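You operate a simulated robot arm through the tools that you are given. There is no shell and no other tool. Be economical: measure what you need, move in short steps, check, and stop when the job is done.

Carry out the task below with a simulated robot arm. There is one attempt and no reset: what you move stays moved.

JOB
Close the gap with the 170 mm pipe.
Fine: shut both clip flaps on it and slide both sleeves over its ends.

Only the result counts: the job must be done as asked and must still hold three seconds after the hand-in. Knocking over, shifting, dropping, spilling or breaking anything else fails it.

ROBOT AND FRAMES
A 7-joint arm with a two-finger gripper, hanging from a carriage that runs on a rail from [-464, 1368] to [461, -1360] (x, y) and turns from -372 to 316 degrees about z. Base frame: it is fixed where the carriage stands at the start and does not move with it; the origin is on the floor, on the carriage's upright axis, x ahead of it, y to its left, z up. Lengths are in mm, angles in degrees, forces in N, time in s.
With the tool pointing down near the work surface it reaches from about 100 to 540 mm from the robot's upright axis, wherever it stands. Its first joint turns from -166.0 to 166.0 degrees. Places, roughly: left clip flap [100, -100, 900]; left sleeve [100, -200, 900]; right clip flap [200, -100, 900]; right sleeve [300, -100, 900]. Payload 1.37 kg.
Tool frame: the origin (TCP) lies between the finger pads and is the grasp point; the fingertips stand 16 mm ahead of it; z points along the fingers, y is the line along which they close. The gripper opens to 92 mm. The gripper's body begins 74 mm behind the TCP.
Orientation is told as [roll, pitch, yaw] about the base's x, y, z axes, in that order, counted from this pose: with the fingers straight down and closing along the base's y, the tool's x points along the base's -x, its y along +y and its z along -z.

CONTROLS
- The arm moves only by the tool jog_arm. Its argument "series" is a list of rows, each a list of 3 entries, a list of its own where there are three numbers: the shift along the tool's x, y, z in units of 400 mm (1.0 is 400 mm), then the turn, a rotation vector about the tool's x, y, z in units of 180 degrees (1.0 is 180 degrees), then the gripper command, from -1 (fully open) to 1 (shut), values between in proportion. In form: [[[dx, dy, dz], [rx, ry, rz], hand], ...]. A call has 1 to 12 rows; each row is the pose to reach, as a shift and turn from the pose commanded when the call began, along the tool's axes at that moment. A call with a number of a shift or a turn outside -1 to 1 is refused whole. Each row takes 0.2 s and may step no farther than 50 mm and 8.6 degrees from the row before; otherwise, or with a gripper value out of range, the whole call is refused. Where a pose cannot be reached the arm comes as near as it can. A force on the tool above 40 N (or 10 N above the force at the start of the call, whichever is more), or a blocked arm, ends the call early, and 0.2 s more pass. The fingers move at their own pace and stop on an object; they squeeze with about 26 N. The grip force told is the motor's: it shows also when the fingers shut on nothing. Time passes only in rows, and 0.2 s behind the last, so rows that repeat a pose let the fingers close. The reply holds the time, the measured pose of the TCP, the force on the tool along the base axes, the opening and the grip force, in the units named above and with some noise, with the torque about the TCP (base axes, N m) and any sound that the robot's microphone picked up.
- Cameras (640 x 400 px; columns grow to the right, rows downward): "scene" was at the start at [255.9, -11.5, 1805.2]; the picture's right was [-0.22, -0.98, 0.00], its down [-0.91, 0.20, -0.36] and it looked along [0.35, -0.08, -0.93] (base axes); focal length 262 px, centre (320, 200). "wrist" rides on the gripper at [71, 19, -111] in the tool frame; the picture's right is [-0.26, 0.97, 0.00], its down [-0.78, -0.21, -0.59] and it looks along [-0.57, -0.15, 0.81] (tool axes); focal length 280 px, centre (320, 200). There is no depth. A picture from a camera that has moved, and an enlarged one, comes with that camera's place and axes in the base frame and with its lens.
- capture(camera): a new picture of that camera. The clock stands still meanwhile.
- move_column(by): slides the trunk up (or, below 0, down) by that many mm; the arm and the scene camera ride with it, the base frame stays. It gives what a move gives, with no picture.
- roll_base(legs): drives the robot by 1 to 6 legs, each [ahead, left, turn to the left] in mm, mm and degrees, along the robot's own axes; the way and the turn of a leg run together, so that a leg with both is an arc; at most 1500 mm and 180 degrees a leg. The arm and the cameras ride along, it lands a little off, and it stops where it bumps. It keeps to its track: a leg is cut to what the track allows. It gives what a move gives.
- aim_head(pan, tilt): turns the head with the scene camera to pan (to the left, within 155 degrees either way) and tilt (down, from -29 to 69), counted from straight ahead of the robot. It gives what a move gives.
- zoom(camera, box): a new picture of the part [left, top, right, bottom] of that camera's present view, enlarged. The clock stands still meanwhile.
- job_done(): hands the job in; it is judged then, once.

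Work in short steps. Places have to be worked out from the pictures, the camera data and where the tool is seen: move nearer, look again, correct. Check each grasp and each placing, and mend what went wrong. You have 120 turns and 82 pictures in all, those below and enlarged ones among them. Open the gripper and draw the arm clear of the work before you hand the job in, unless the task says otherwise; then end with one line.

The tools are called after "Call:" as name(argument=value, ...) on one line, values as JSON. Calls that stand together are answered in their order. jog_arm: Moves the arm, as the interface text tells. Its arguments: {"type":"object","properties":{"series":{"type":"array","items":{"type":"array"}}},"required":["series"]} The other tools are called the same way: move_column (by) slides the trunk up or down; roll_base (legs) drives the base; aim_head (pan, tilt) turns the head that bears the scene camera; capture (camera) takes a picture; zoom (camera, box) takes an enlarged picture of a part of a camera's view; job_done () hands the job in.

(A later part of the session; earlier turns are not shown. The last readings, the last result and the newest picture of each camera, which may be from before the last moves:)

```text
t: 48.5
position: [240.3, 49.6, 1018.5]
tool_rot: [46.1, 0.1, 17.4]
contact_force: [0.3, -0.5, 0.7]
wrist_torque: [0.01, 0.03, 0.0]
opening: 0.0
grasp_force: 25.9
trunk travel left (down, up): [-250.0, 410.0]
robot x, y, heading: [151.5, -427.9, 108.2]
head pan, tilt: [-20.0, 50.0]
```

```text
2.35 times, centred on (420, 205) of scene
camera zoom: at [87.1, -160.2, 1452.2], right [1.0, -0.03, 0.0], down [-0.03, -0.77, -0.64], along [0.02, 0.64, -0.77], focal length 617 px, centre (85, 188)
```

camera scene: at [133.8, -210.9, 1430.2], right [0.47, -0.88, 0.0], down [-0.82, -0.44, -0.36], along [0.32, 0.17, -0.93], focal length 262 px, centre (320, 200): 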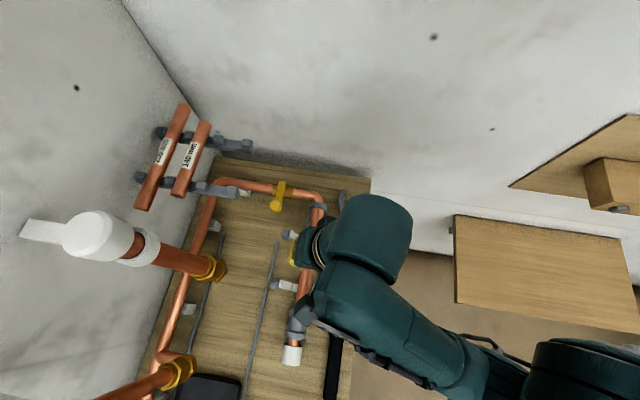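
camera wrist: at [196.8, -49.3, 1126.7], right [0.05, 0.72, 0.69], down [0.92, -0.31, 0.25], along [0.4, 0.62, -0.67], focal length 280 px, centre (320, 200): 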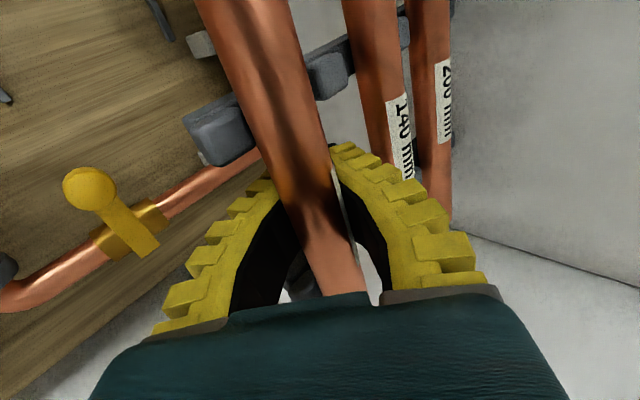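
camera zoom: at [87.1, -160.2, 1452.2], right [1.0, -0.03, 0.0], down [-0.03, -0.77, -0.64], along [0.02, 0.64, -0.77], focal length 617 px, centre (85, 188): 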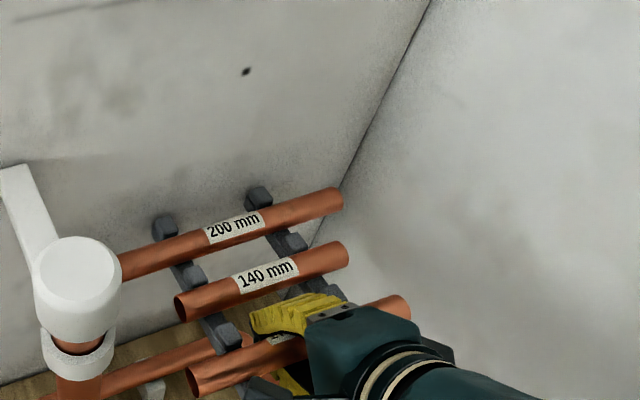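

The pipe is back in its slot (centre ≈[246.5,28.4,1051]). I open, recentre and back off so that the TCP is at the pipe axis, then look.

Call:
jog_arm(series=[[[0, 0, 0], [0, 0, 0], 0.2], [[0, 0, 0], [0, 0, 0], 0.2], [[0, 0.01, 0], [0, 0, 0], 0.2], [[0, 0.018, -0.03], [0, 0, 0], 0.2], [[0, 0.018, -0.06], [0, 0, 0], 0.2], [[0, 0.018, -0.092], [0, 0, 0], 0.2]])

Call:
capture(camera="wrist")

Call:
zoom(camera="scene", box=[300, 120, 540, 290])

```text
t: 49.9
position: [244.9, 30.8, 1049.3]
tool_rot: [46.1, 0.2, 17.4]
contact_force: [-0.4, -0.2, 0.0]
wrist_torque: [0.01, 0.0, 0.02]
opening: 40.3
grasp_force: 2.9
trunk travel left (down, up): [-250.0, 410.0]
robot x, y, heading: [151.5, -432.3, 108.0]
head pan, tilt: [-20.0, 50.0]
```

```text
46 pictures are left
camera wrist: at [197.6, -53.8, 1139.6], right [0.05, 0.72, 0.69], down [0.92, -0.31, 0.25], along [0.4, 0.62, -0.67], focal length 280 px, centre (320, 200)
```

wrist: 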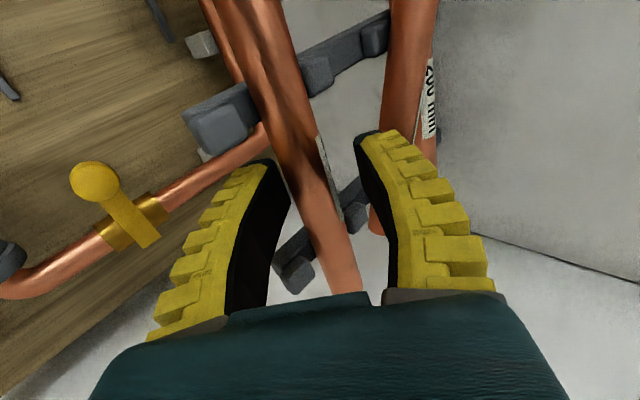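

```text
2.35 times, centred on (420, 205) of scene
camera zoom: at [87.1, -160.2, 1452.2], right [1.0, -0.03, 0.0], down [-0.03, -0.77, -0.64], along [0.02, 0.64, -0.77], focal length 617 px, centre (85, 188)
```

zoom: 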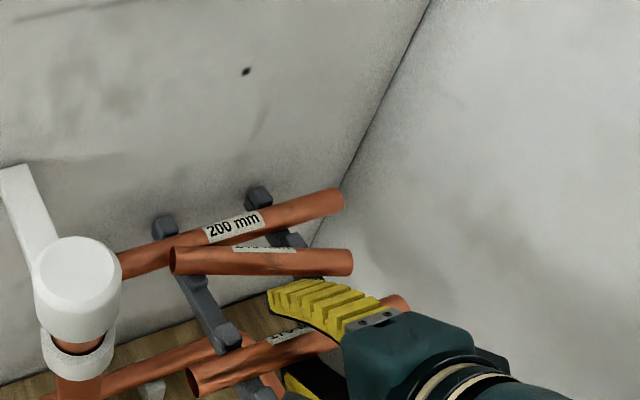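

The 170 mm pipe is centred at the TCP, but reopening the upper finger nudged the 140 mm pipe out of its slot; I'll put that back afterwards. First I close on the 170 gently with a partial command so it does not squirm inward.

Call:
jog_arm(series=[[[0, -0.007, 0], [0, 0, 0], 0.45], [[0, -0.007, 0], [0, 0, 0], 0.6], [[0, -0.007, 0], [0, 0, 0], 0.7], [[0, -0.007, 0], [0, 0, 0], 0.7]])

Call:
capture(camera="wrist")

```text
t: 50.9
position: [246.8, 27.0, 1046.4]
tool_rot: [46.1, 0.2, 17.4]
contact_force: [-0.6, -0.7, 2.5]
wrist_torque: [0.03, -0.04, -0.04]
opening: 19.3
grasp_force: 10.0
trunk travel left (down, up): [-250.0, 410.0]
robot x, y, heading: [149.0, -429.3, 108.0]
head pan, tilt: [-20.0, 50.0]
```

```text
44 pictures are left
camera wrist: at [198.5, -55.6, 1138.0], right [0.05, 0.72, 0.69], down [0.92, -0.31, 0.25], along [0.4, 0.62, -0.67], focal length 280 px, centre (320, 200)
```

wrist: 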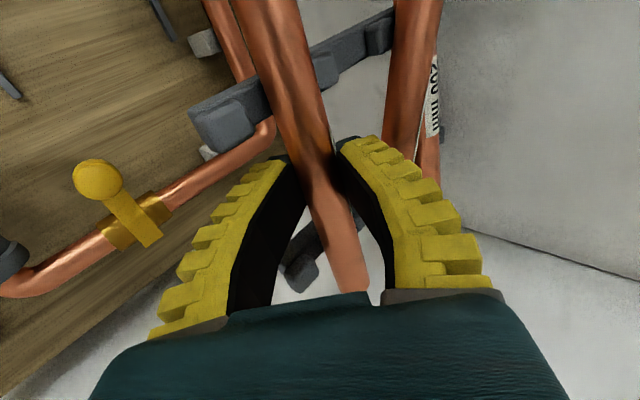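

Held at 19 mm with 10 N, at the TCP. I lift it 50 mm straight up.

Call:
jog_arm(series=[[[0, 0.0, 0.0], [0, 0, 0], 0.74], [[0, 0.018, -0.0174], [0, 0, 0], 0.74], [[0, 0.036, -0.0347], [0, 0, 0], 0.74], [[0, 0.06, -0.058], [0, 0, 0], 0.74], [[0, 0.09, -0.087], [0, 0, 0], 0.74]])

Call:
zoom(camera="scene", box=[300, 120, 540, 290])

```text
t: 52.1
position: [247.9, 28.5, 1098.2]
tool_rot: [46.0, 0.3, 17.3]
contact_force: [0.2, 0.2, -1.3]
wrist_torque: [0.02, -0.01, -0.01]
opening: 17.1
grasp_force: 17.7
trunk travel left (down, up): [-250.0, 410.0]
robot x, y, heading: [143.2, -427.9, 108.3]
head pan, tilt: [-20.0, 50.0]
```

```text
2.35 times, centred on (420, 205) of scene
camera zoom: at [87.1, -160.2, 1452.2], right [1.0, -0.03, 0.0], down [-0.03, -0.77, -0.64], along [0.02, 0.64, -0.77], focal length 617 px, centre (85, 188)
```

zoom: 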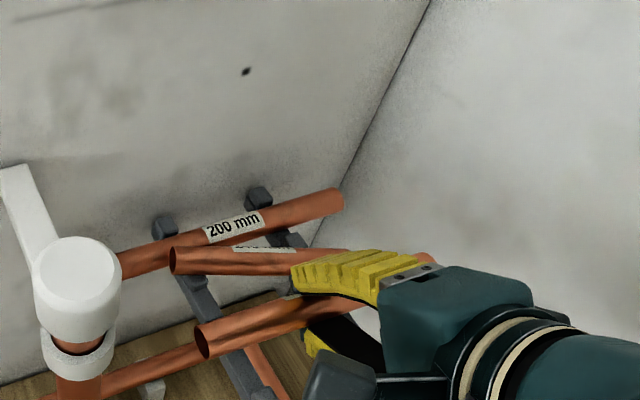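

Lifted, held at the TCP; the 140 stays put on the rack. I pull back as before.

Call:
jog_arm(series=[[[0, -0.065, -0.0675], [0, 0, 0], 0.74], [[0, -0.13, -0.135], [0, 0, 0], 0.74], [[0, -0.195, -0.202], [0, 0, 0], 0.74], [[0, -0.26, -0.27], [0, 0, 0], 0.74]])

```text
t: 53.1
position: [291.3, -114.6, 1096.4]
tool_rot: [46.3, 0.1, 17.3]
contact_force: [0.1, 0.5, -0.4]
wrist_torque: [0.01, -0.01, -0.02]
opening: 17.0
grasp_force: 17.4
trunk travel left (down, up): [-250.0, 410.0]
robot x, y, heading: [144.2, -425.0, 108.0]
head pan, tilt: [-20.0, 50.0]
```

Now hover above the fitting at z≈930, roll≈10, yaw≈19.

Call:
jog_arm(series=[[[0.0475, -0.0517, 0.046], [0.0336, 0.0011, -0.0011], 0.74], [[0.095, -0.1035, 0.092], [0.0672, 0.0023, -0.0022], 0.74], [[0.1425, -0.155, 0.138], [0.1008, 0.0034, -0.0033], 0.74], [[0.19, -0.207, 0.184], [0.1345, 0.0045, -0.0043], 0.74], [[0.2375, -0.2587, 0.23], [0.168, 0.0057, -0.0054], 0.74], [[0.285, -0.3105, 0.276], [0.2017, 0.0068, -0.0065], 0.74]])

Call:
aim_head(pan=10, tilt=69)

Call:
zoom(camera="scene", box=[290, 250, 510, 380])

Call:
capture(camera="wrist")

```text
t: 54.5
position: [184.0, -156.0, 931.7]
tool_rot: [9.7, 0.6, 18.9]
contact_force: [-0.3, 0.0, -0.3]
wrist_torque: [0.02, -0.01, 0.01]
opening: 16.2
grasp_force: 5.9
out of reach, approached as far as the arm can: row 1, 2
trunk travel left (down, up): [-250.0, 410.0]
robot x, y, heading: [148.9, -430.7, 108.3]
head pan, tilt: [-20.0, 50.0]
```

```text
t: 55.4
position: [183.2, -154.9, 932.3]
tool_rot: [9.8, 0.7, 18.9]
contact_force: [1.0, 0.4, -0.3]
wrist_torque: [-0.03, -0.02, 0.01]
opening: 10.8
grasp_force: 25.5
trunk travel left (down, up): [-250.0, 410.0]
robot x, y, heading: [145.0, -429.1, 107.8]
head pan, tilt: [10.0, 68.8]
```

```text
2.91 times, centred on (400, 315) of scene
camera zoom: at [58.2, -187.8, 1430.3], right [0.88, 0.47, 0.0], down [0.44, -0.82, -0.36], along [-0.17, 0.32, -0.93], focal length 763 px, centre (87, -134)
```

zoom: 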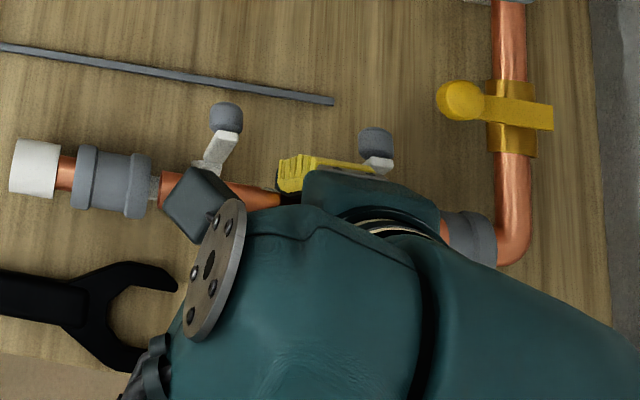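

```text
41 pictures are left
camera wrist: at [117.7, -177.2, 1044.7], right [-0.06, 0.99, 0.16], down [0.84, -0.04, 0.54], along [0.53, 0.17, -0.83], focal length 280 px, centre (320, 200)
```

wrist: 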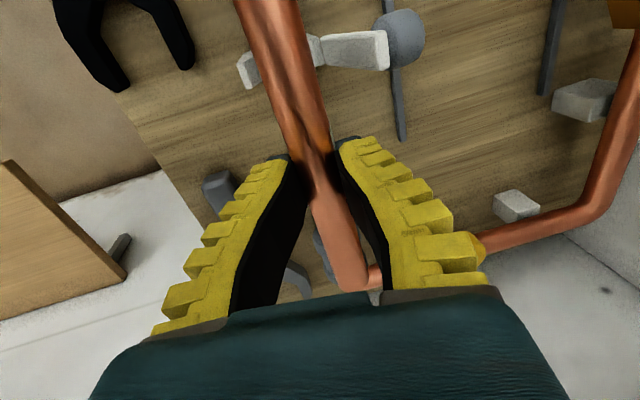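

The pipe is near the TCP. I set the head back to pan 0 to see its left end against the left sleeve, and use a higher zoom.

Call:
aim_head(pan=0, tilt=69)

Call:
zoom(camera="scene", box=[280, 260, 460, 350])

```text
t: 56.1
position: [182.7, -155.6, 931.8]
tool_rot: [9.8, 0.8, 18.9]
contact_force: [-0.3, 0.2, -1.6]
wrist_torque: [-0.02, 0.02, -0.04]
opening: 10.6
grasp_force: 25.9
trunk travel left (down, up): [-250.0, 410.0]
robot x, y, heading: [143.2, -429.2, 107.8]
head pan, tilt: [0.0, 68.8]
```

```text
3.56 times, centred on (370, 305) of scene
camera zoom: at [67.1, -184.1, 1430.2], right [0.95, 0.31, 0.0], down [0.29, -0.89, -0.36], along [-0.11, 0.34, -0.93], focal length 932 px, centre (142, -173)
```

zoom: 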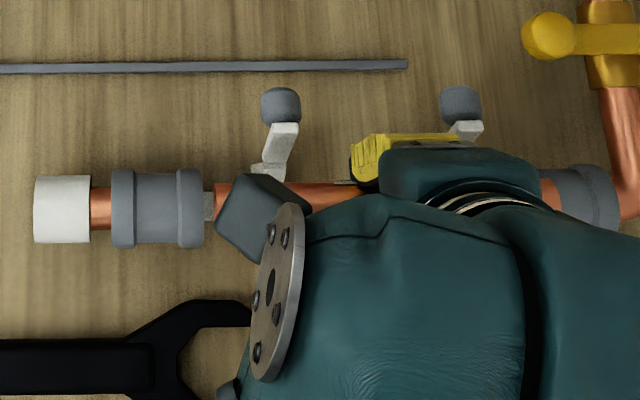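

The pipe spans ≈ right 42–212 at z≈938, well matched to the gap (≈40–214), slightly too far forward (≈3 mm) and turned ≈1°. I correct this and lower 25 mm.

Call:
jog_arm(series=[[[0, -0.01, 0.03], [0, 0, 0.003], 1], [[0, -0.019, 0.06], [0, 0, 0.006], 1]])

Call:
zoom(camera="scene", box=[310, 280, 390, 330])

Call:
zoom(camera="scene", box=[400, 280, 480, 330])

```text
t: 56.7
position: [184.6, -158.4, 905.2]
tool_rot: [9.7, 0.9, 17.8]
contact_force: [1.0, 0.3, -2.0]
wrist_torque: [-0.01, -0.02, 0.0]
opening: 10.6
grasp_force: 26.0
trunk travel left (down, up): [-250.0, 410.0]
robot x, y, heading: [145.2, -426.8, 107.9]
head pan, tilt: [0.0, 68.8]
```

```text
8.00 times, centred on (350, 305) of scene
camera zoom: at [67.2, -184.1, 1430.2], right [0.95, 0.31, 0.0], down [0.29, -0.89, -0.36], along [-0.11, 0.34, -0.93], focal length 2098 px, centre (80, -640)
```

zoom: 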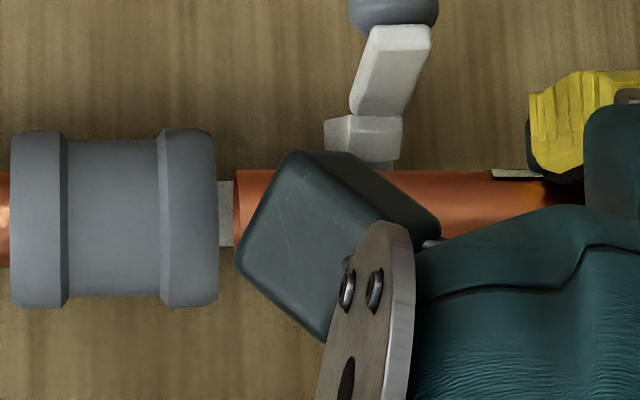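

```text
8.00 times, centred on (440, 305) of scene
camera zoom: at [67.2, -184.1, 1430.2], right [0.95, 0.31, 0.0], down [0.29, -0.89, -0.36], along [-0.11, 0.34, -0.93], focal length 2098 px, centre (-640, -640)
```

zoom: 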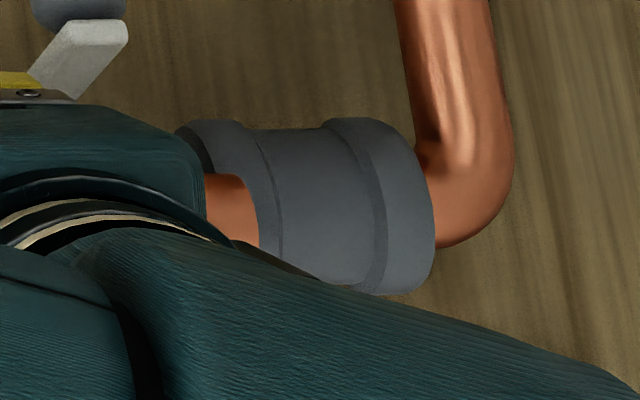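

Left face gap ≈1 mm and right ≈3.5 mm, so I need +1.3 mm to the right and +0.7° yaw. I also make the tool vertical so that the fingertips keep off the bench, lowering 12 mm.

Call:
jog_arm(series=[[[-0.0015, -0.002, 0.015], [0.027, -0.0022, -0.002], 1], [[-0.0033, -0.0045, 0.0295], [0.0539, -0.0044, -0.0039], 1]])

Call:
zoom(camera="scene", box=[310, 280, 390, 330])

Call:
zoom(camera="scene", box=[400, 280, 480, 330])

```text
t: 57.3
position: [183.5, -157.1, 896.4]
tool_rot: [0.3, 0.0, 18.5]
contact_force: [-4.2, -0.1, 6.9]
wrist_torque: [0.26, -0.61, 0.09]
opening: 12.9
grasp_force: 25.6
trunk travel left (down, up): [-250.0, 410.0]
robot x, y, heading: [144.8, -430.2, 108.2]
head pan, tilt: [0.0, 68.8]
```

```text
8.00 times, centred on (350, 305) of scene
camera zoom: at [66.7, -183.8, 1430.5], right [0.95, 0.31, 0.0], down [0.29, -0.89, -0.36], along [-0.11, 0.34, -0.93], focal length 2098 px, centre (80, -640)
```

zoom: 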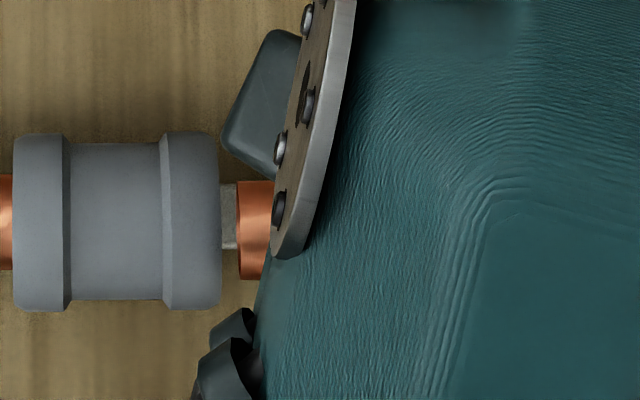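

```text
8.00 times, centred on (440, 305) of scene
camera zoom: at [66.7, -183.8, 1430.5], right [0.95, 0.31, 0.0], down [0.29, -0.89, -0.36], along [-0.11, 0.34, -0.93], focal length 2098 px, centre (-640, -640)
```

zoom: 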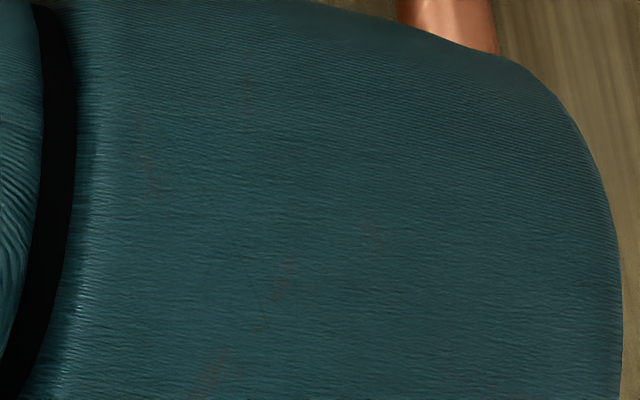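

Contact at the pipe's right end (torque arm ≈ +88 mm): it sits on the right sleeve's rim. I lift 12 mm and shift 1.5 mm left, then remeasure.

Call:
jog_arm(series=[[[0, 0, -0.015], [0, 0, 0], 1], [[0.0037, 0, -0.03], [0, 0, 0], 1], [[0.0037, 0, -0.03], [0, 0, 0], 1]])

Call:
zoom(camera="scene", box=[310, 280, 390, 330])

Call:
capture(camera="wrist")

```text
t: 58.1
position: [185.4, -158.0, 894.2]
tool_rot: [0.1, -0.1, 18.5]
contact_force: [-3.6, 0.1, 6.8]
wrist_torque: [0.26, -0.56, 0.15]
opening: 13.0
grasp_force: 25.9
out of reach, approached as far as the arm can: row 1, 2, 3
trunk travel left (down, up): [-250.0, 410.0]
robot x, y, heading: [147.8, -429.1, 108.3]
head pan, tilt: [0.0, 68.8]
```

```text
8.00 times, centred on (350, 305) of scene
camera zoom: at [66.8, -183.7, 1430.4], right [0.95, 0.31, 0.0], down [0.29, -0.89, -0.36], along [-0.11, 0.34, -0.93], focal length 2098 px, centre (80, -640)
```

zoom: 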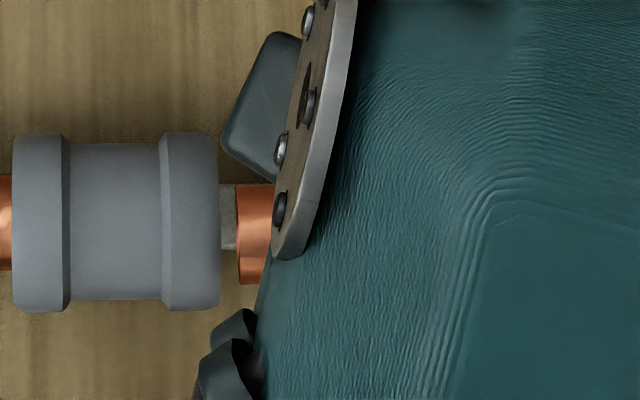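

```text
34 pictures are left
camera wrist: at [111.6, -161.0, 1005.6], right [-0.06, 1.0, 0.0], down [0.81, 0.05, 0.59], along [0.59, 0.04, -0.81], focal length 280 px, centre (320, 200)
```

wrist: 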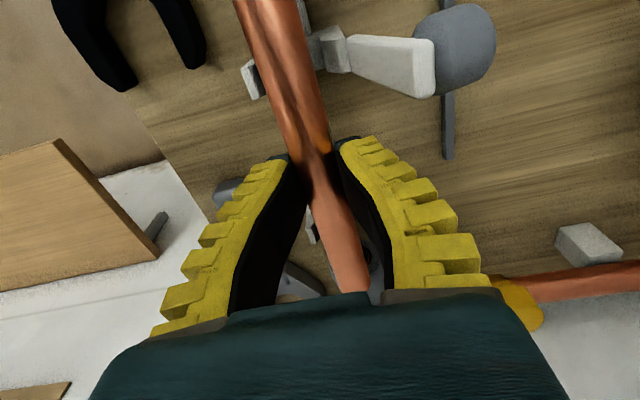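

The vertical tool is at the arm's ceiling here, so I raise the trunk 60 mm instead; that gives jog room.

Call:
move_column(by=60)

Call:
zoom(camera="scene", box=[280, 240, 480, 350])

```text
t: 59.1
position: [185.2, -158.1, 954.3]
tool_rot: [-0.1, 0.0, 18.4]
contact_force: [-0.1, 0.8, -1.1]
wrist_torque: [0.01, -0.03, -0.03]
opening: 10.5
grasp_force: 25.8
trunk travel left (down, up): [-310.0, 350.0]
robot x, y, heading: [143.5, -428.7, 108.4]
head pan, tilt: [0.0, 68.8]
```

```text
3.20 times, centred on (380, 295) of scene
camera zoom: at [67.2, -184.1, 1490.2], right [0.95, 0.31, 0.0], down [0.29, -0.89, -0.36], along [-0.11, 0.34, -0.93], focal length 839 px, centre (128, -104)
```

zoom: 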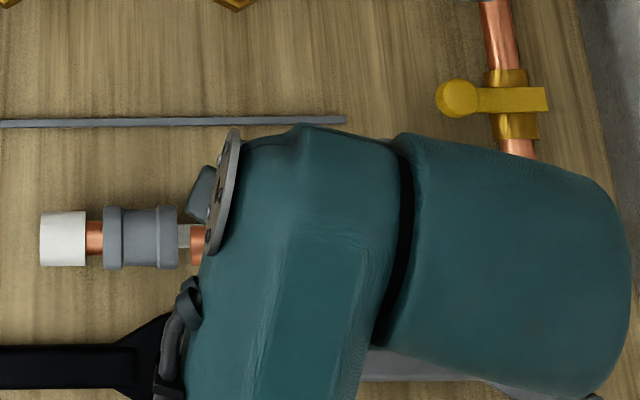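

I jog down to just above the sleeves with roll≈10, where both ends are visible, and remeasure.

Call:
jog_arm(series=[[[0, 0.001, 0.05], [-0.02, 0, 0], 1], [[0, 0.002, 0.09], [-0.038, 0, 0], 1], [[0, 0.0025, 0.112], [-0.0556, 0, 0], 1], [[0, 0.0025, 0.112], [-0.0556, 0, 0], 1]])

Call:
zoom(camera="scene", box=[315, 260, 395, 310])

Call:
zoom(camera="scene", box=[395, 260, 475, 310])

```text
t: 60.1
position: [185.3, -156.7, 910.3]
tool_rot: [10.1, -0.1, 18.5]
contact_force: [0.1, 0.6, -1.3]
wrist_torque: [0.01, 0.02, 0.0]
opening: 10.5
grasp_force: 26.1
trunk travel left (down, up): [-310.0, 350.0]
robot x, y, heading: [142.7, -430.3, 108.2]
head pan, tilt: [0.0, 68.8]
```

```text
8.00 times, centred on (355, 285) of scene
camera zoom: at [67.2, -184.1, 1490.2], right [0.95, 0.31, 0.0], down [0.29, -0.89, -0.36], along [-0.11, 0.34, -0.93], focal length 2098 px, centre (40, -480)
```

zoom: 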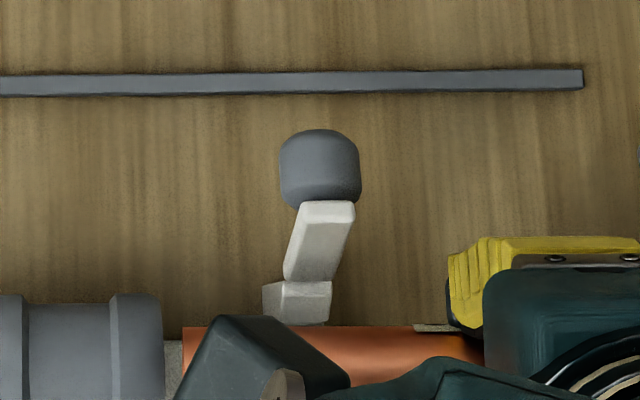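

```text
8.00 times, centred on (435, 285) of scene
camera zoom: at [67.2, -184.1, 1490.2], right [0.95, 0.31, 0.0], down [0.29, -0.89, -0.36], along [-0.11, 0.34, -0.93], focal length 2098 px, centre (-600, -480)
```

zoom: 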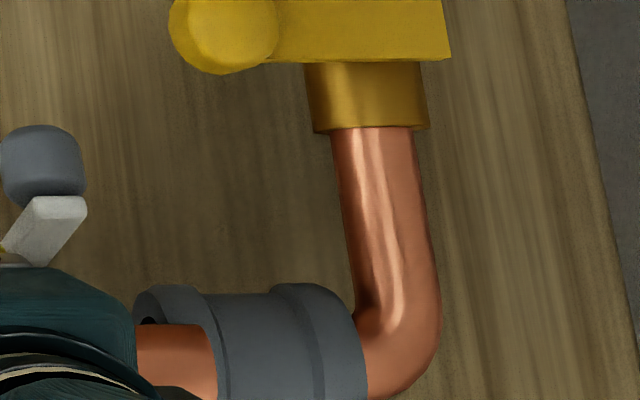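

The pipe spans 42.5–212.5 and the gap is ≈40.7–213, so I shift 1 mm left, 0.7 mm forward, +0.4° yaw, and lower 25 mm, watching the force.

Call:
jog_arm(series=[[[0.0025, 0.0017, 0], [0, 0, -0.0022], 1], [[0.0025, -0.002, 0.02], [0, 0, -0.0022], 1], [[0.0025, -0.0055, 0.04], [0, 0, -0.0022], 1], [[0.0025, -0.0093, 0.0615], [0, 0, -0.0022], 1]])

```text
t: 61.1
position: [183.6, -155.9, 885.5]
tool_rot: [10.1, -0.1, 18.8]
contact_force: [-0.3, -0.6, -1.0]
wrist_torque: [0.0, 0.03, 0.03]
opening: 10.5
grasp_force: 26.0
trunk travel left (down, up): [-310.0, 350.0]
robot x, y, heading: [144.7, -425.7, 108.1]
head pan, tilt: [0.0, 68.8]
```

No contact: the pipe is passing between the sleeves. I continue down 12 mm in small steps.

Call:
jog_arm(series=[[[0, -0.0017, 0.01], [0, 0, 0], 1], [[0, -0.0035, 0.02], [0, 0, 0], 1], [[0, -0.0052, 0.03], [0, 0, 0], 1]])

Call:
zoom(camera="scene", box=[315, 260, 395, 310])

Call:
zoom(camera="scene", box=[395, 260, 475, 310])

```text
t: 61.9
position: [184.5, -155.4, 873.9]
tool_rot: [10.1, -0.1, 18.8]
contact_force: [0.6, -1.9, 10.0]
wrist_torque: [-0.22, 0.6, 0.09]
opening: 15.2
grasp_force: 26.0
trunk travel left (down, up): [-310.0, 350.0]
robot x, y, heading: [147.3, -429.0, 108.5]
head pan, tilt: [0.0, 68.8]
```

```text
8.00 times, centred on (355, 285) of scene
camera zoom: at [67.2, -184.0, 1490.5], right [0.95, 0.31, 0.0], down [0.29, -0.89, -0.36], along [-0.11, 0.34, -0.93], focal length 2098 px, centre (40, -480)
```

zoom: 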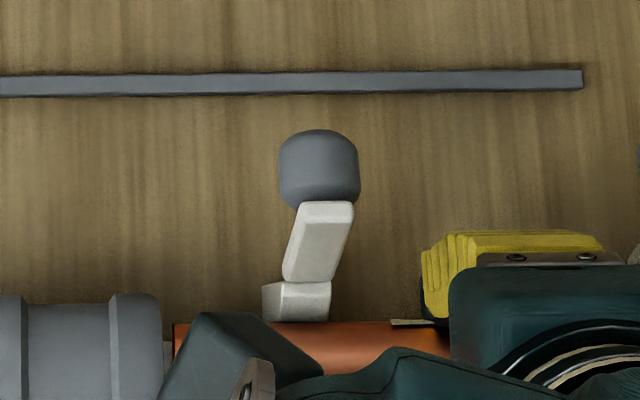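

```text
8.00 times, centred on (435, 285) of scene
camera zoom: at [67.2, -184.0, 1490.5], right [0.95, 0.31, 0.0], down [0.29, -0.89, -0.36], along [-0.11, 0.34, -0.93], focal length 2098 px, centre (-600, -480)
```

zoom: 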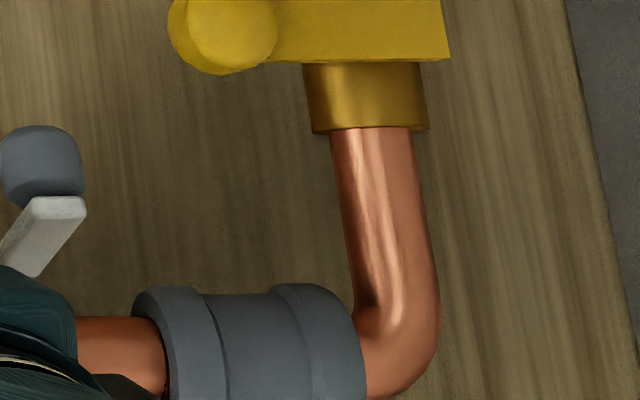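

Light contact on the left side now. I check with the wrist camera how the pipe sits in the left clip.

Call:
zoom(camera="wrist", box=[200, 0, 440, 170])

```text
2.35 times, centred on (320, 85) of wrist
camera zoom: at [116.9, -178.1, 986.2], right [-0.06, 0.98, 0.17], down [0.84, -0.04, 0.54], along [0.54, 0.18, -0.82], focal length 660 px, centre (320, 471)
```

zoom: 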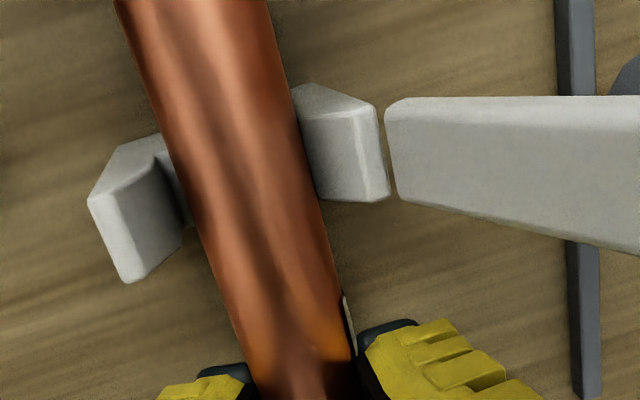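

The pipe is in the left clip's V, touching the rear cheek. I shift ~1.5 mm toward me and press down another 8 mm.

Call:
jog_arm(series=[[[0, -0.0037, 0], [0, 0, 0], 1], [[0, -0.0055, 0.01], [0, 0, 0], 1], [[0, -0.0072, 0.02], [0, 0, 0], 1]])

Call:
zoom(camera="wrist", box=[200, 0, 440, 170])

```text
t: 62.7
position: [185.1, -156.7, 863.7]
tool_rot: [10.0, -0.1, 18.9]
contact_force: [-0.1, 5.8, 3.0]
wrist_torque: [0.0, 0.01, -0.05]
opening: 15.9
grasp_force: 25.9
trunk travel left (down, up): [-310.0, 350.0]
robot x, y, heading: [145.6, -427.9, 108.1]
head pan, tilt: [0.0, 68.8]
```

```text
2.35 times, centred on (320, 85) of wrist
camera zoom: at [117.1, -179.0, 975.5], right [-0.06, 0.98, 0.17], down [0.84, -0.04, 0.54], along [0.54, 0.17, -0.82], focal length 660 px, centre (320, 471)
```

zoom: 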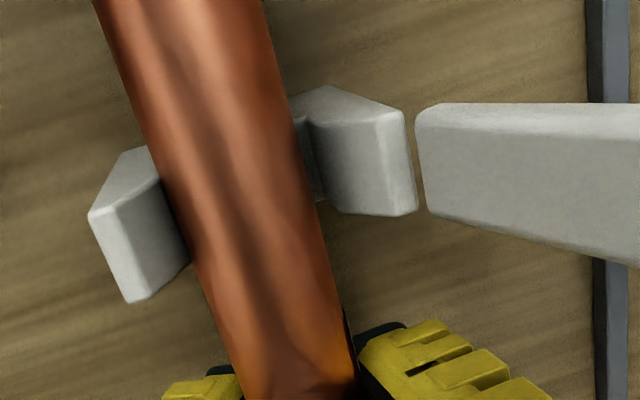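

Now it bears on the front cheek. I move back +1.2 mm and press 4 mm more to feel the seat.

Call:
jog_arm(series=[[[0, 0.003, 0], [0, 0, 0], 1], [[0, 0.0022, 0.005], [0, 0, 0], 1], [[0, 0.0014, 0.01], [0, 0, 0], 1]])

Call:
zoom(camera="wrist", box=[200, 0, 440, 170])

```text
t: 63.5
position: [183.7, -156.0, 861.0]
tool_rot: [10.1, 0.0, 18.8]
contact_force: [-1.1, 4.0, 1.6]
wrist_torque: [-0.03, 0.02, -0.03]
opening: 15.8
grasp_force: 25.9
trunk travel left (down, up): [-310.0, 350.0]
robot x, y, heading: [148.4, -424.3, 107.8]
head pan, tilt: [0.0, 68.8]
```

```text
2.35 times, centred on (320, 85) of wrist
camera zoom: at [116.9, -178.7, 972.9], right [-0.06, 0.98, 0.17], down [0.84, -0.04, 0.54], along [0.54, 0.17, -0.82], focal length 660 px, centre (320, 471)
```

zoom: 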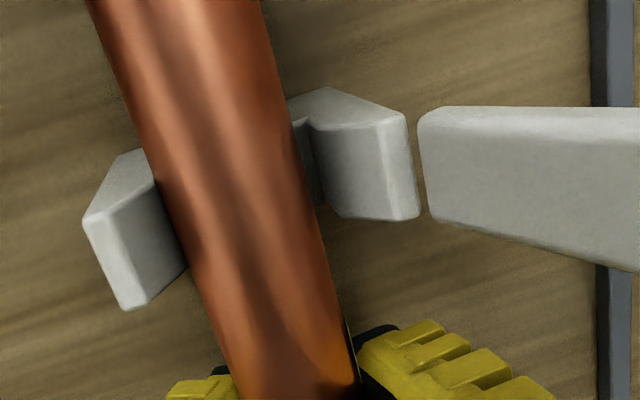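

No vertical seat yet, but well inside both V's and between sleeves. I ease +1.5 mm rearward and open the fingers to let it settle.

Call:
jog_arm(series=[[[0, 0.0035, 0], [0, 0, 0], 1], [[0, 0.0035, 0], [0, 0, 0], 0.6], [[0, 0.0035, 0], [0, 0, 0], 0.4], [[0, 0.0035, -0.003], [0, 0, 0], 0.2], [[0, 0.0035, -0.006], [0, 0, 0], 0.1], [[0, 0.0035, -0.006], [0, 0, 0], 0.1]])

Call:
capture(camera="wrist")

```text
t: 64.9
position: [185.0, -155.3, 863.2]
tool_rot: [10.1, -0.1, 18.9]
contact_force: [0.4, -0.3, -1.1]
wrist_torque: [-0.03, -0.02, -0.02]
opening: 44.7
grasp_force: 2.4
trunk travel left (down, up): [-310.0, 350.0]
robot x, y, heading: [143.2, -423.7, 107.8]
head pan, tilt: [0.0, 68.8]
```

```text
25 pictures are left
camera wrist: at [116.6, -178.2, 975.7], right [-0.06, 0.98, 0.17], down [0.84, -0.04, 0.54], along [0.54, 0.17, -0.82], focal length 280 px, centre (320, 200)
```

wrist: 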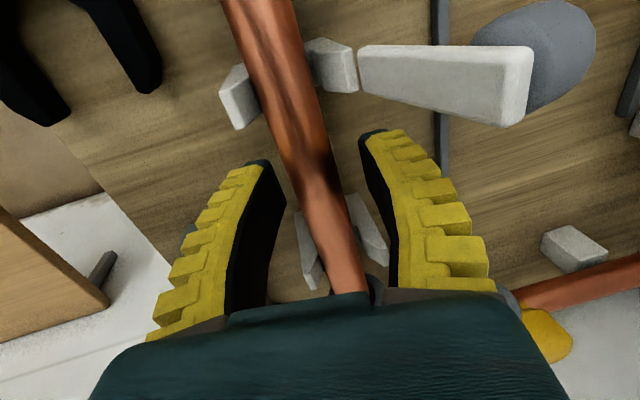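

The pipe rests in both clips, fingers free. I withdraw upward and raise the trunk to look at the result.

Call:
jog_arm(series=[[[0, 0, -0.05], [0, 0, 0], 0.1], [[0, 0, -0.1], [0, 0, 0], 0.1], [[0, 0, -0.15], [0, 0, 0], 0.1]])

Call:
move_column(by=120)

Call:
capture(camera="wrist")

```text
t: 65.7
position: [187.5, -165.9, 921.9]
tool_rot: [10.0, 0.0, 18.9]
contact_force: [-0.5, 0.5, -0.1]
wrist_torque: [0.0, 0.0, 0.01]
opening: 45.0
grasp_force: 2.1
trunk travel left (down, up): [-310.0, 350.0]
robot x, y, heading: [145.8, -427.8, 108.2]
head pan, tilt: [0.0, 68.8]
```

```text
t: 67.2
position: [187.7, -165.5, 1041.2]
tool_rot: [10.1, -0.1, 18.8]
contact_force: [-0.6, 0.9, -0.3]
wrist_torque: [0.02, -0.01, -0.01]
opening: 44.4
grasp_force: 2.5
trunk travel left (down, up): [-430.0, 230.0]
robot x, y, heading: [148.2, -424.4, 107.9]
head pan, tilt: [0.0, 68.8]
```

```text
24 pictures are left
camera wrist: at [119.5, -188.4, 1153.6], right [-0.06, 0.98, 0.17], down [0.84, -0.04, 0.54], along [0.54, 0.17, -0.82], focal length 280 px, centre (320, 200)
```

wrist: 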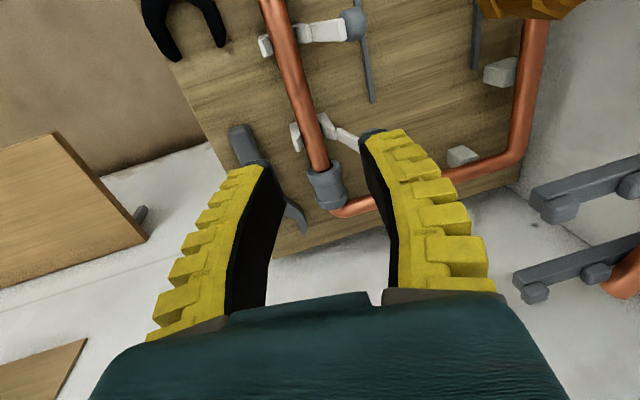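

The pipe lies between both sleeves. Left knob triangulates to ≈[120,-124,922] (flap leaning back ~50°). I close the fingers and go behind that knob: hover, then down with tips at z≈915.

Call:
jog_arm(series=[[[0.031, 0.051, 0.02], [0, 0, 0], 1], [[0.062, 0.102, 0.05], [0, 0, 0], 1], [[0.093, 0.153, 0.09], [0, 0, 0], 1], [[0.124, 0.2045, 0.1405], [0, 0, 0], 1], [[0.124, 0.194, 0.2], [0, 0, 0], 1], [[0.124, 0.184, 0.255], [0, 0, 0], 1], [[0.124, 0.174, 0.313], [0, 0, 0], 1]])

Call:
capture(camera="wrist")

```text
t: 68.8
position: [109.6, -96.8, 930.8]
tool_rot: [10.1, 0.0, 18.8]
contact_force: [-0.4, -0.7, -0.2]
wrist_torque: [0.01, 0.03, 0.01]
opening: 0.2
grasp_force: 25.8
trunk travel left (down, up): [-430.0, 230.0]
robot x, y, heading: [142.0, -427.9, 108.1]
head pan, tilt: [0.0, 68.8]
```

```text
23 pictures are left
camera wrist: at [41.9, -118.6, 1042.9], right [-0.06, 0.98, 0.17], down [0.84, -0.04, 0.54], along [0.54, 0.17, -0.82], focal length 280 px, centre (320, 200)
```

wrist: 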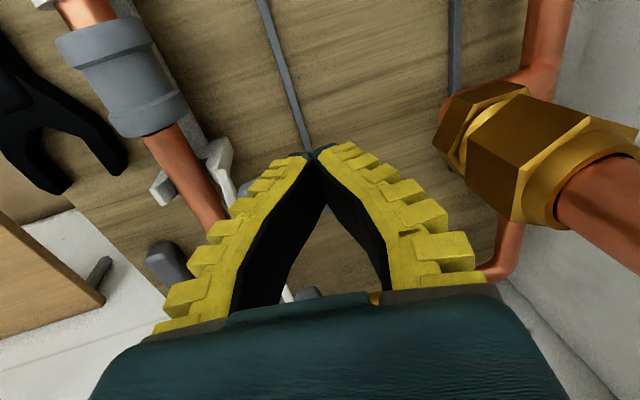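

The fingers are behind the left knob. I sweep toward me (−forward) 65 mm at constant height to swing the flap up and over.

Call:
jog_arm(series=[[[0, -0.037, -0.0066], [0, 0, 0], 1], [[0, -0.074, -0.013], [0, 0, 0], 1], [[0, -0.105, -0.0187], [0, 0, 0], 1], [[0, -0.135, -0.024], [0, 0, 0], 1], [[0, -0.16, -0.0284], [0, 0, 0], 1]])

Call:
capture(camera="wrist")

```text
t: 70.0
position: [131.0, -159.8, 930.9]
tool_rot: [10.0, 0.1, 19.0]
contact_force: [0.1, 1.2, -0.1]
wrist_torque: [-0.02, 0.0, -0.01]
opening: 0.0
grasp_force: 25.8
trunk travel left (down, up): [-430.0, 230.0]
robot x, y, heading: [144.5, -429.6, 108.1]
head pan, tilt: [0.0, 68.8]
```

```text
22 pictures are left
camera wrist: at [63.3, -181.1, 1042.8], right [-0.06, 0.98, 0.17], down [0.84, -0.04, 0.54], along [0.54, 0.17, -0.82], focal length 280 px, centre (320, 200)
```

wrist: 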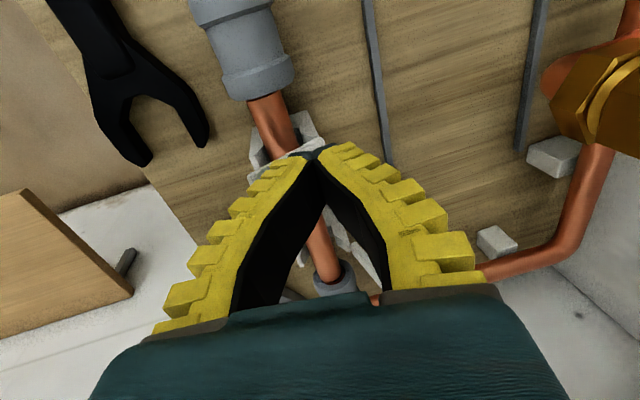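

The flap is now over the pipe. I continue forward-down to push it shut.

Call:
jog_arm(series=[[[0, -0.037, -0.0066], [0, 0, 0], 1], [[0, -0.0773, 0.0066], [0, 0, 0], 1], [[0, -0.111, 0.026], [0, 0, 0], 1], [[0, -0.1156, 0.0505], [0, 0, 0], 1]])

Call:
capture(camera="wrist")

```text
t: 71.1
position: [146.6, -194.0, 910.7]
tool_rot: [10.9, -0.4, 18.7]
contact_force: [2.3, -10.9, 25.7]
wrist_torque: [0.07, -0.03, 0.0]
opening: 5.8
grasp_force: 28.0
trunk travel left (down, up): [-430.0, 230.0]
robot x, y, heading: [146.4, -427.2, 108.4]
head pan, tilt: [0.0, 68.8]
stopped in row 4: the force on the tool passed its limit at 41 N (the readings are from after the stop); the commanded pose is now the measured one
```

```text
21 pictures are left
camera wrist: at [77.9, -218.5, 1022.0], right [-0.06, 0.98, 0.18], down [0.84, -0.05, 0.54], along [0.54, 0.19, -0.82], focal length 280 px, centre (320, 200)
```

wrist: 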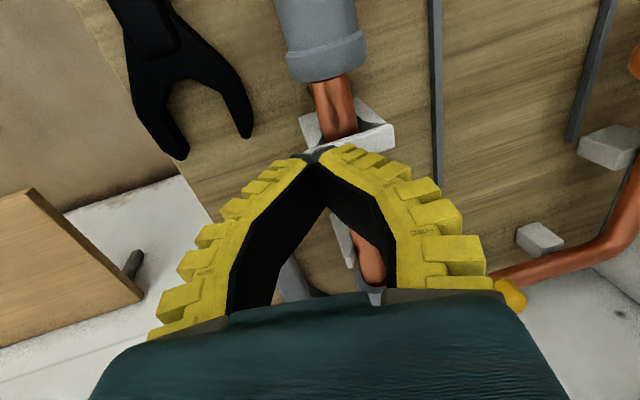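

41 N: the fingertips press on the knob at z≈895; the flap appears to lie across the pipe. I rise and look.

Call:
jog_arm(series=[[[0, 0, -0.06], [0, 0, 0], 1], [[0, 0.0, -0.15], [0, 0, 0], 1], [[0, 0.05, -0.24], [0, 0, 0], 1]])

Call:
zoom(camera="wrist", box=[220, 0, 480, 200])

```text
t: 71.9
position: [144.8, -192.6, 1005.1]
tool_rot: [10.7, -0.3, 18.8]
contact_force: [-0.6, 0.5, -0.1]
wrist_torque: [0.05, 0.02, -0.01]
opening: 0.0
grasp_force: 27.7
trunk travel left (down, up): [-430.0, 230.0]
robot x, y, heading: [146.1, -429.7, 107.9]
head pan, tilt: [0.0, 68.8]
```

```text
2.00 times, centred on (350, 100) of wrist
camera zoom: at [76.5, -216.5, 1117.7], right [-0.06, 0.98, 0.18], down [0.84, -0.05, 0.54], along [0.54, 0.18, -0.82], focal length 561 px, centre (260, 400)
```

zoom: 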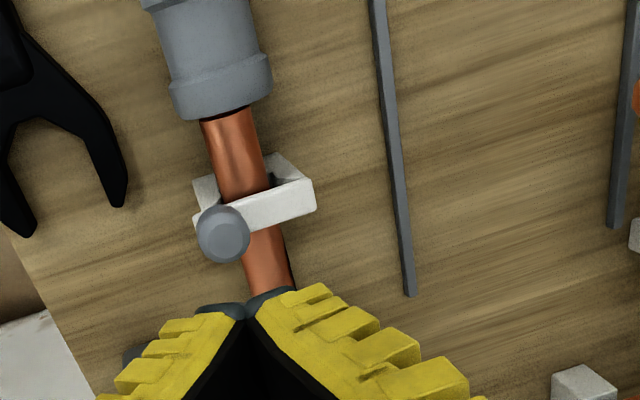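

The left flap lies across the pipe with its knob at the front. Now the right one: I move behind the right knob (right≈170) with roll≈20 to stay clear of the rack.

Call:
jog_arm(series=[[[-0.02, 0.03, -0.01], [-0.01, 0, 0], 1], [[-0.08, 0.1, 0.0], [-0.02, 0, 0], 1], [[-0.15, 0.17, 0.015], [-0.035, 0, 0], 1], [[-0.21, 0.23, 0.03], [-0.0517, 0, 0], 1], [[-0.234, 0.258, 0.036], [-0.0517, 0, 0], 1], [[-0.234, 0.246, 0.1], [-0.0517, 0, 0], 1], [[-0.234, 0.234, 0.165], [-0.0517, 0, 0], 1], [[-0.234, 0.221, 0.23], [-0.0517, 0, 0], 1]])

Call:
capture(camera="wrist")

```text
t: 73.7
position: [198.8, -62.9, 932.6]
tool_rot: [20.1, -0.2, 18.8]
contact_force: [-0.4, 0.4, 0.4]
wrist_torque: [0.01, 0.03, -0.02]
opening: 0.0
grasp_force: 28.0
trunk travel left (down, up): [-430.0, 230.0]
robot x, y, heading: [145.1, -422.8, 108.2]
head pan, tilt: [0.0, 68.8]
```

```text
19 pictures are left
camera wrist: at [137.2, -104.3, 1043.0], right [-0.05, 0.94, 0.33], down [0.86, -0.13, 0.49], along [0.5, 0.31, -0.81], focal length 280 px, centre (320, 200)
```

wrist: 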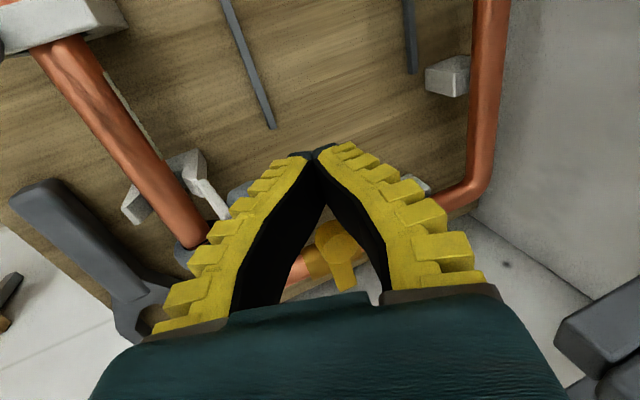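

The right knob is just on the near side of the fingertips. I do the same sweep over and press down in one go.

Call:
jog_arm(series=[[[0, -0.047, -0.017], [0, 0, 0], 1], [[0, -0.094, -0.034], [0, 0, 0], 1], [[0, -0.141, -0.0513], [0, 0, 0], 1], [[0, -0.176, -0.064], [0, 0, 0], 1], [[0, -0.213, -0.072], [0, 0, 0], 1], [[0, -0.252, -0.06], [0, 0, 0], 1], [[0, -0.268, -0.039], [0, 0, 0], 1], [[0, -0.275, -0.02], [0, 0, 0], 1]])

```text
t: 75.5
position: [233.1, -161.0, 910.9]
tool_rot: [20.7, -0.8, 18.8]
contact_force: [-7.5, -15.2, 29.5]
wrist_torque: [-0.36, 0.05, 0.07]
opening: 0.1
grasp_force: 28.5
trunk travel left (down, up): [-430.0, 230.0]
robot x, y, heading: [146.4, -431.3, 107.9]
head pan, tilt: [0.0, 68.8]
stopped in row 8: the force on the tool passed its limit at 43 N (the readings are from after the stop); the commanded pose is now the measured one
```

It stopped at the same height as the left one. I rise and check with the wrist camera.

Call:
jog_arm(series=[[[0, 0.01, -0.06], [0, 0, 0], 1], [[0, 0.03, -0.15], [0, 0, 0], 1], [[0, 0.06, -0.24], [0, 0, 0], 1]])

Call:
capture(camera="wrist")

```text
t: 76.3
position: [238.8, -172.6, 1006.0]
tool_rot: [20.6, -0.6, 18.8]
contact_force: [-0.1, 0.4, 0.0]
wrist_torque: [0.02, 0.03, 0.07]
opening: 0.2
grasp_force: 27.7
trunk travel left (down, up): [-430.0, 230.0]
robot x, y, heading: [145.3, -428.0, 108.0]
head pan, tilt: [0.0, 68.8]
```

```text
18 pictures are left
camera wrist: at [175.8, -215.1, 1116.1], right [-0.05, 0.94, 0.34], down [0.86, -0.13, 0.49], along [0.5, 0.32, -0.8], focal length 280 px, centre (320, 200)
```

wrist: 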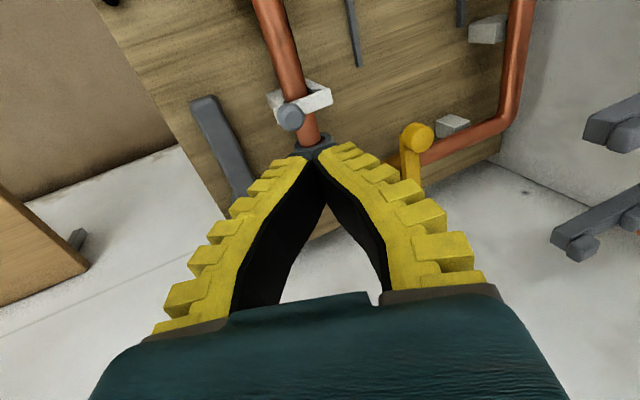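

Both flaps are shut. Now the left sleeve (right≈15, forward≈−206): I move above it with the fingers opened to ~62 mm, tool nearly vertical.

Call:
jog_arm(series=[[[0.07, 0.006, 0.01], [0.012, 0, 0], -0.3], [[0.16, 0.014, 0.035], [0.03, 0, 0], -0.3], [[0.25, 0.024, 0.07], [0.05, 0, 0], -0.3], [[0.33, 0.032, 0.105], [0.07, 0, 0], -0.3], [[0.397, 0.0395, 0.138], [0.0861, 0, 0], -0.3]])

Call:
capture(camera="wrist")

```text
t: 77.5
position: [77.0, -189.9, 957.3]
tool_rot: [5.1, -0.9, 18.7]
contact_force: [1.1, -1.0, 0.7]
wrist_torque: [0.01, 0.0, -0.01]
opening: 62.6
grasp_force: 1.5
trunk travel left (down, up): [-430.0, 230.0]
robot x, y, heading: [147.3, -428.8, 108.0]
head pan, tilt: [0.0, 68.8]
```

```text
17 pictures are left
camera wrist: at [4.7, -203.0, 1069.4], right [-0.06, 0.99, 0.09], down [0.82, 0.0, 0.58], along [0.58, 0.11, -0.81], focal length 280 px, centre (320, 200)
```

wrist: 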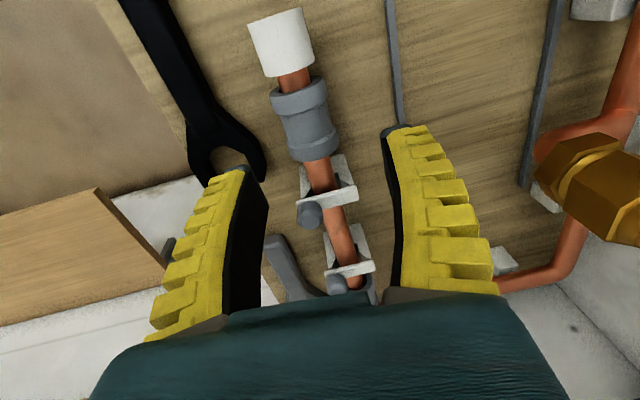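

The sleeve is right under the tool. I narrow to ~56 mm, descend to z≈870 and close moderately on it.

Call:
jog_arm(series=[[[0, -0.007, 0.06], [0, 0, 0], -0.15], [[0, -0.013, 0.12], [0, 0, 0], -0.15], [[0, -0.018, 0.175], [0, 0, 0], -0.15], [[0, -0.021, 0.2167], [0, 0, 0], -0.15], [[0, -0.021, 0.2167], [0, 0, 0], 0.2], [[0, -0.021, 0.2167], [0, 0, 0], 0.45], [[0, -0.021, 0.2167], [0, 0, 0], 0.45]])

Call:
capture(camera="wrist")

```text
t: 79.1
position: [79.0, -191.6, 871.0]
tool_rot: [5.1, -0.8, 18.7]
contact_force: [2.1, -4.9, 8.3]
wrist_torque: [0.2, 0.09, -0.08]
opening: 36.4
grasp_force: 28.2
trunk travel left (down, up): [-430.0, 230.0]
robot x, y, heading: [143.1, -428.3, 108.0]
head pan, tilt: [0.0, 68.8]
```

```text
16 pictures are left
camera wrist: at [6.2, -205.1, 982.4], right [-0.06, 0.99, 0.09], down [0.82, 0.0, 0.58], along [0.57, 0.11, -0.81], focal length 280 px, centre (320, 200)
```

wrist: 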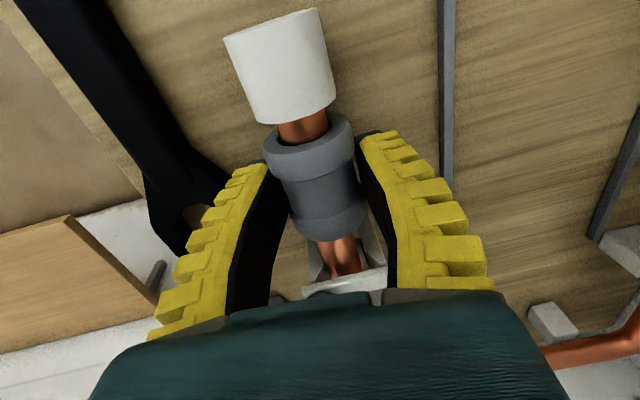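

The sleeve is gripped. I slide it 24 mm to the right along the line in small steps.

Call:
jog_arm(series=[[[-0.012, 0, 0], [0, 0, 0], 0.45], [[-0.024, 0, 0], [0, 0, 0], 0.45], [[-0.036, 0, 0], [0, 0, 0], 0.45], [[-0.048, 0, 0], [0, 0, 0], 0.45], [[-0.06, 0, 0], [0, 0, 0], 0.45]])

Call:
capture(camera="wrist")

```text
t: 80.3
position: [100.8, -184.3, 871.7]
tool_rot: [5.2, -0.7, 18.8]
contact_force: [0.8, -3.8, 3.4]
wrist_torque: [0.14, 0.27, -0.04]
opening: 35.1
grasp_force: 28.0
trunk travel left (down, up): [-430.0, 230.0]
robot x, y, heading: [144.5, -430.4, 108.1]
head pan, tilt: [0.0, 68.8]
```

```text
15 pictures are left
camera wrist: at [28.7, -197.6, 982.7], right [-0.06, 0.99, 0.09], down [0.82, 0.0, 0.58], along [0.57, 0.11, -0.81], focal length 280 px, centre (320, 200)
```

wrist: 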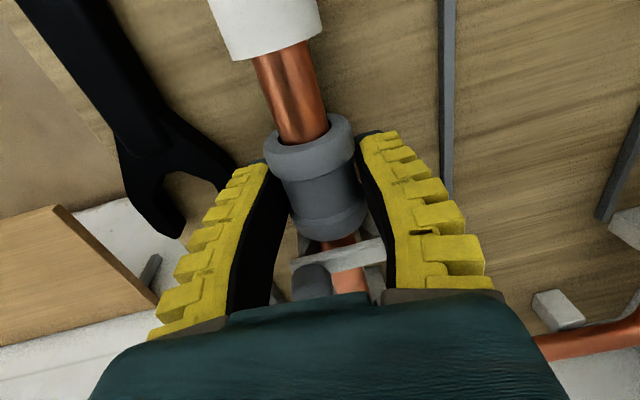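

It slides freely. Another 3.5 mm centres it on the joint.

Call:
jog_arm(series=[[[-0.0045, 0, 0], [0, 0, 0], 0.45], [[-0.009, 0, 0], [0, 0, 0], 0.45]])

```text
t: 80.9
position: [103.3, -181.8, 872.6]
tool_rot: [5.1, -0.7, 18.8]
contact_force: [0.1, -2.7, -1.8]
wrist_torque: [0.17, 0.04, 0.02]
opening: 33.5
grasp_force: 28.7
trunk travel left (down, up): [-430.0, 230.0]
robot x, y, heading: [146.3, -429.7, 108.0]
head pan, tilt: [0.0, 68.8]
```

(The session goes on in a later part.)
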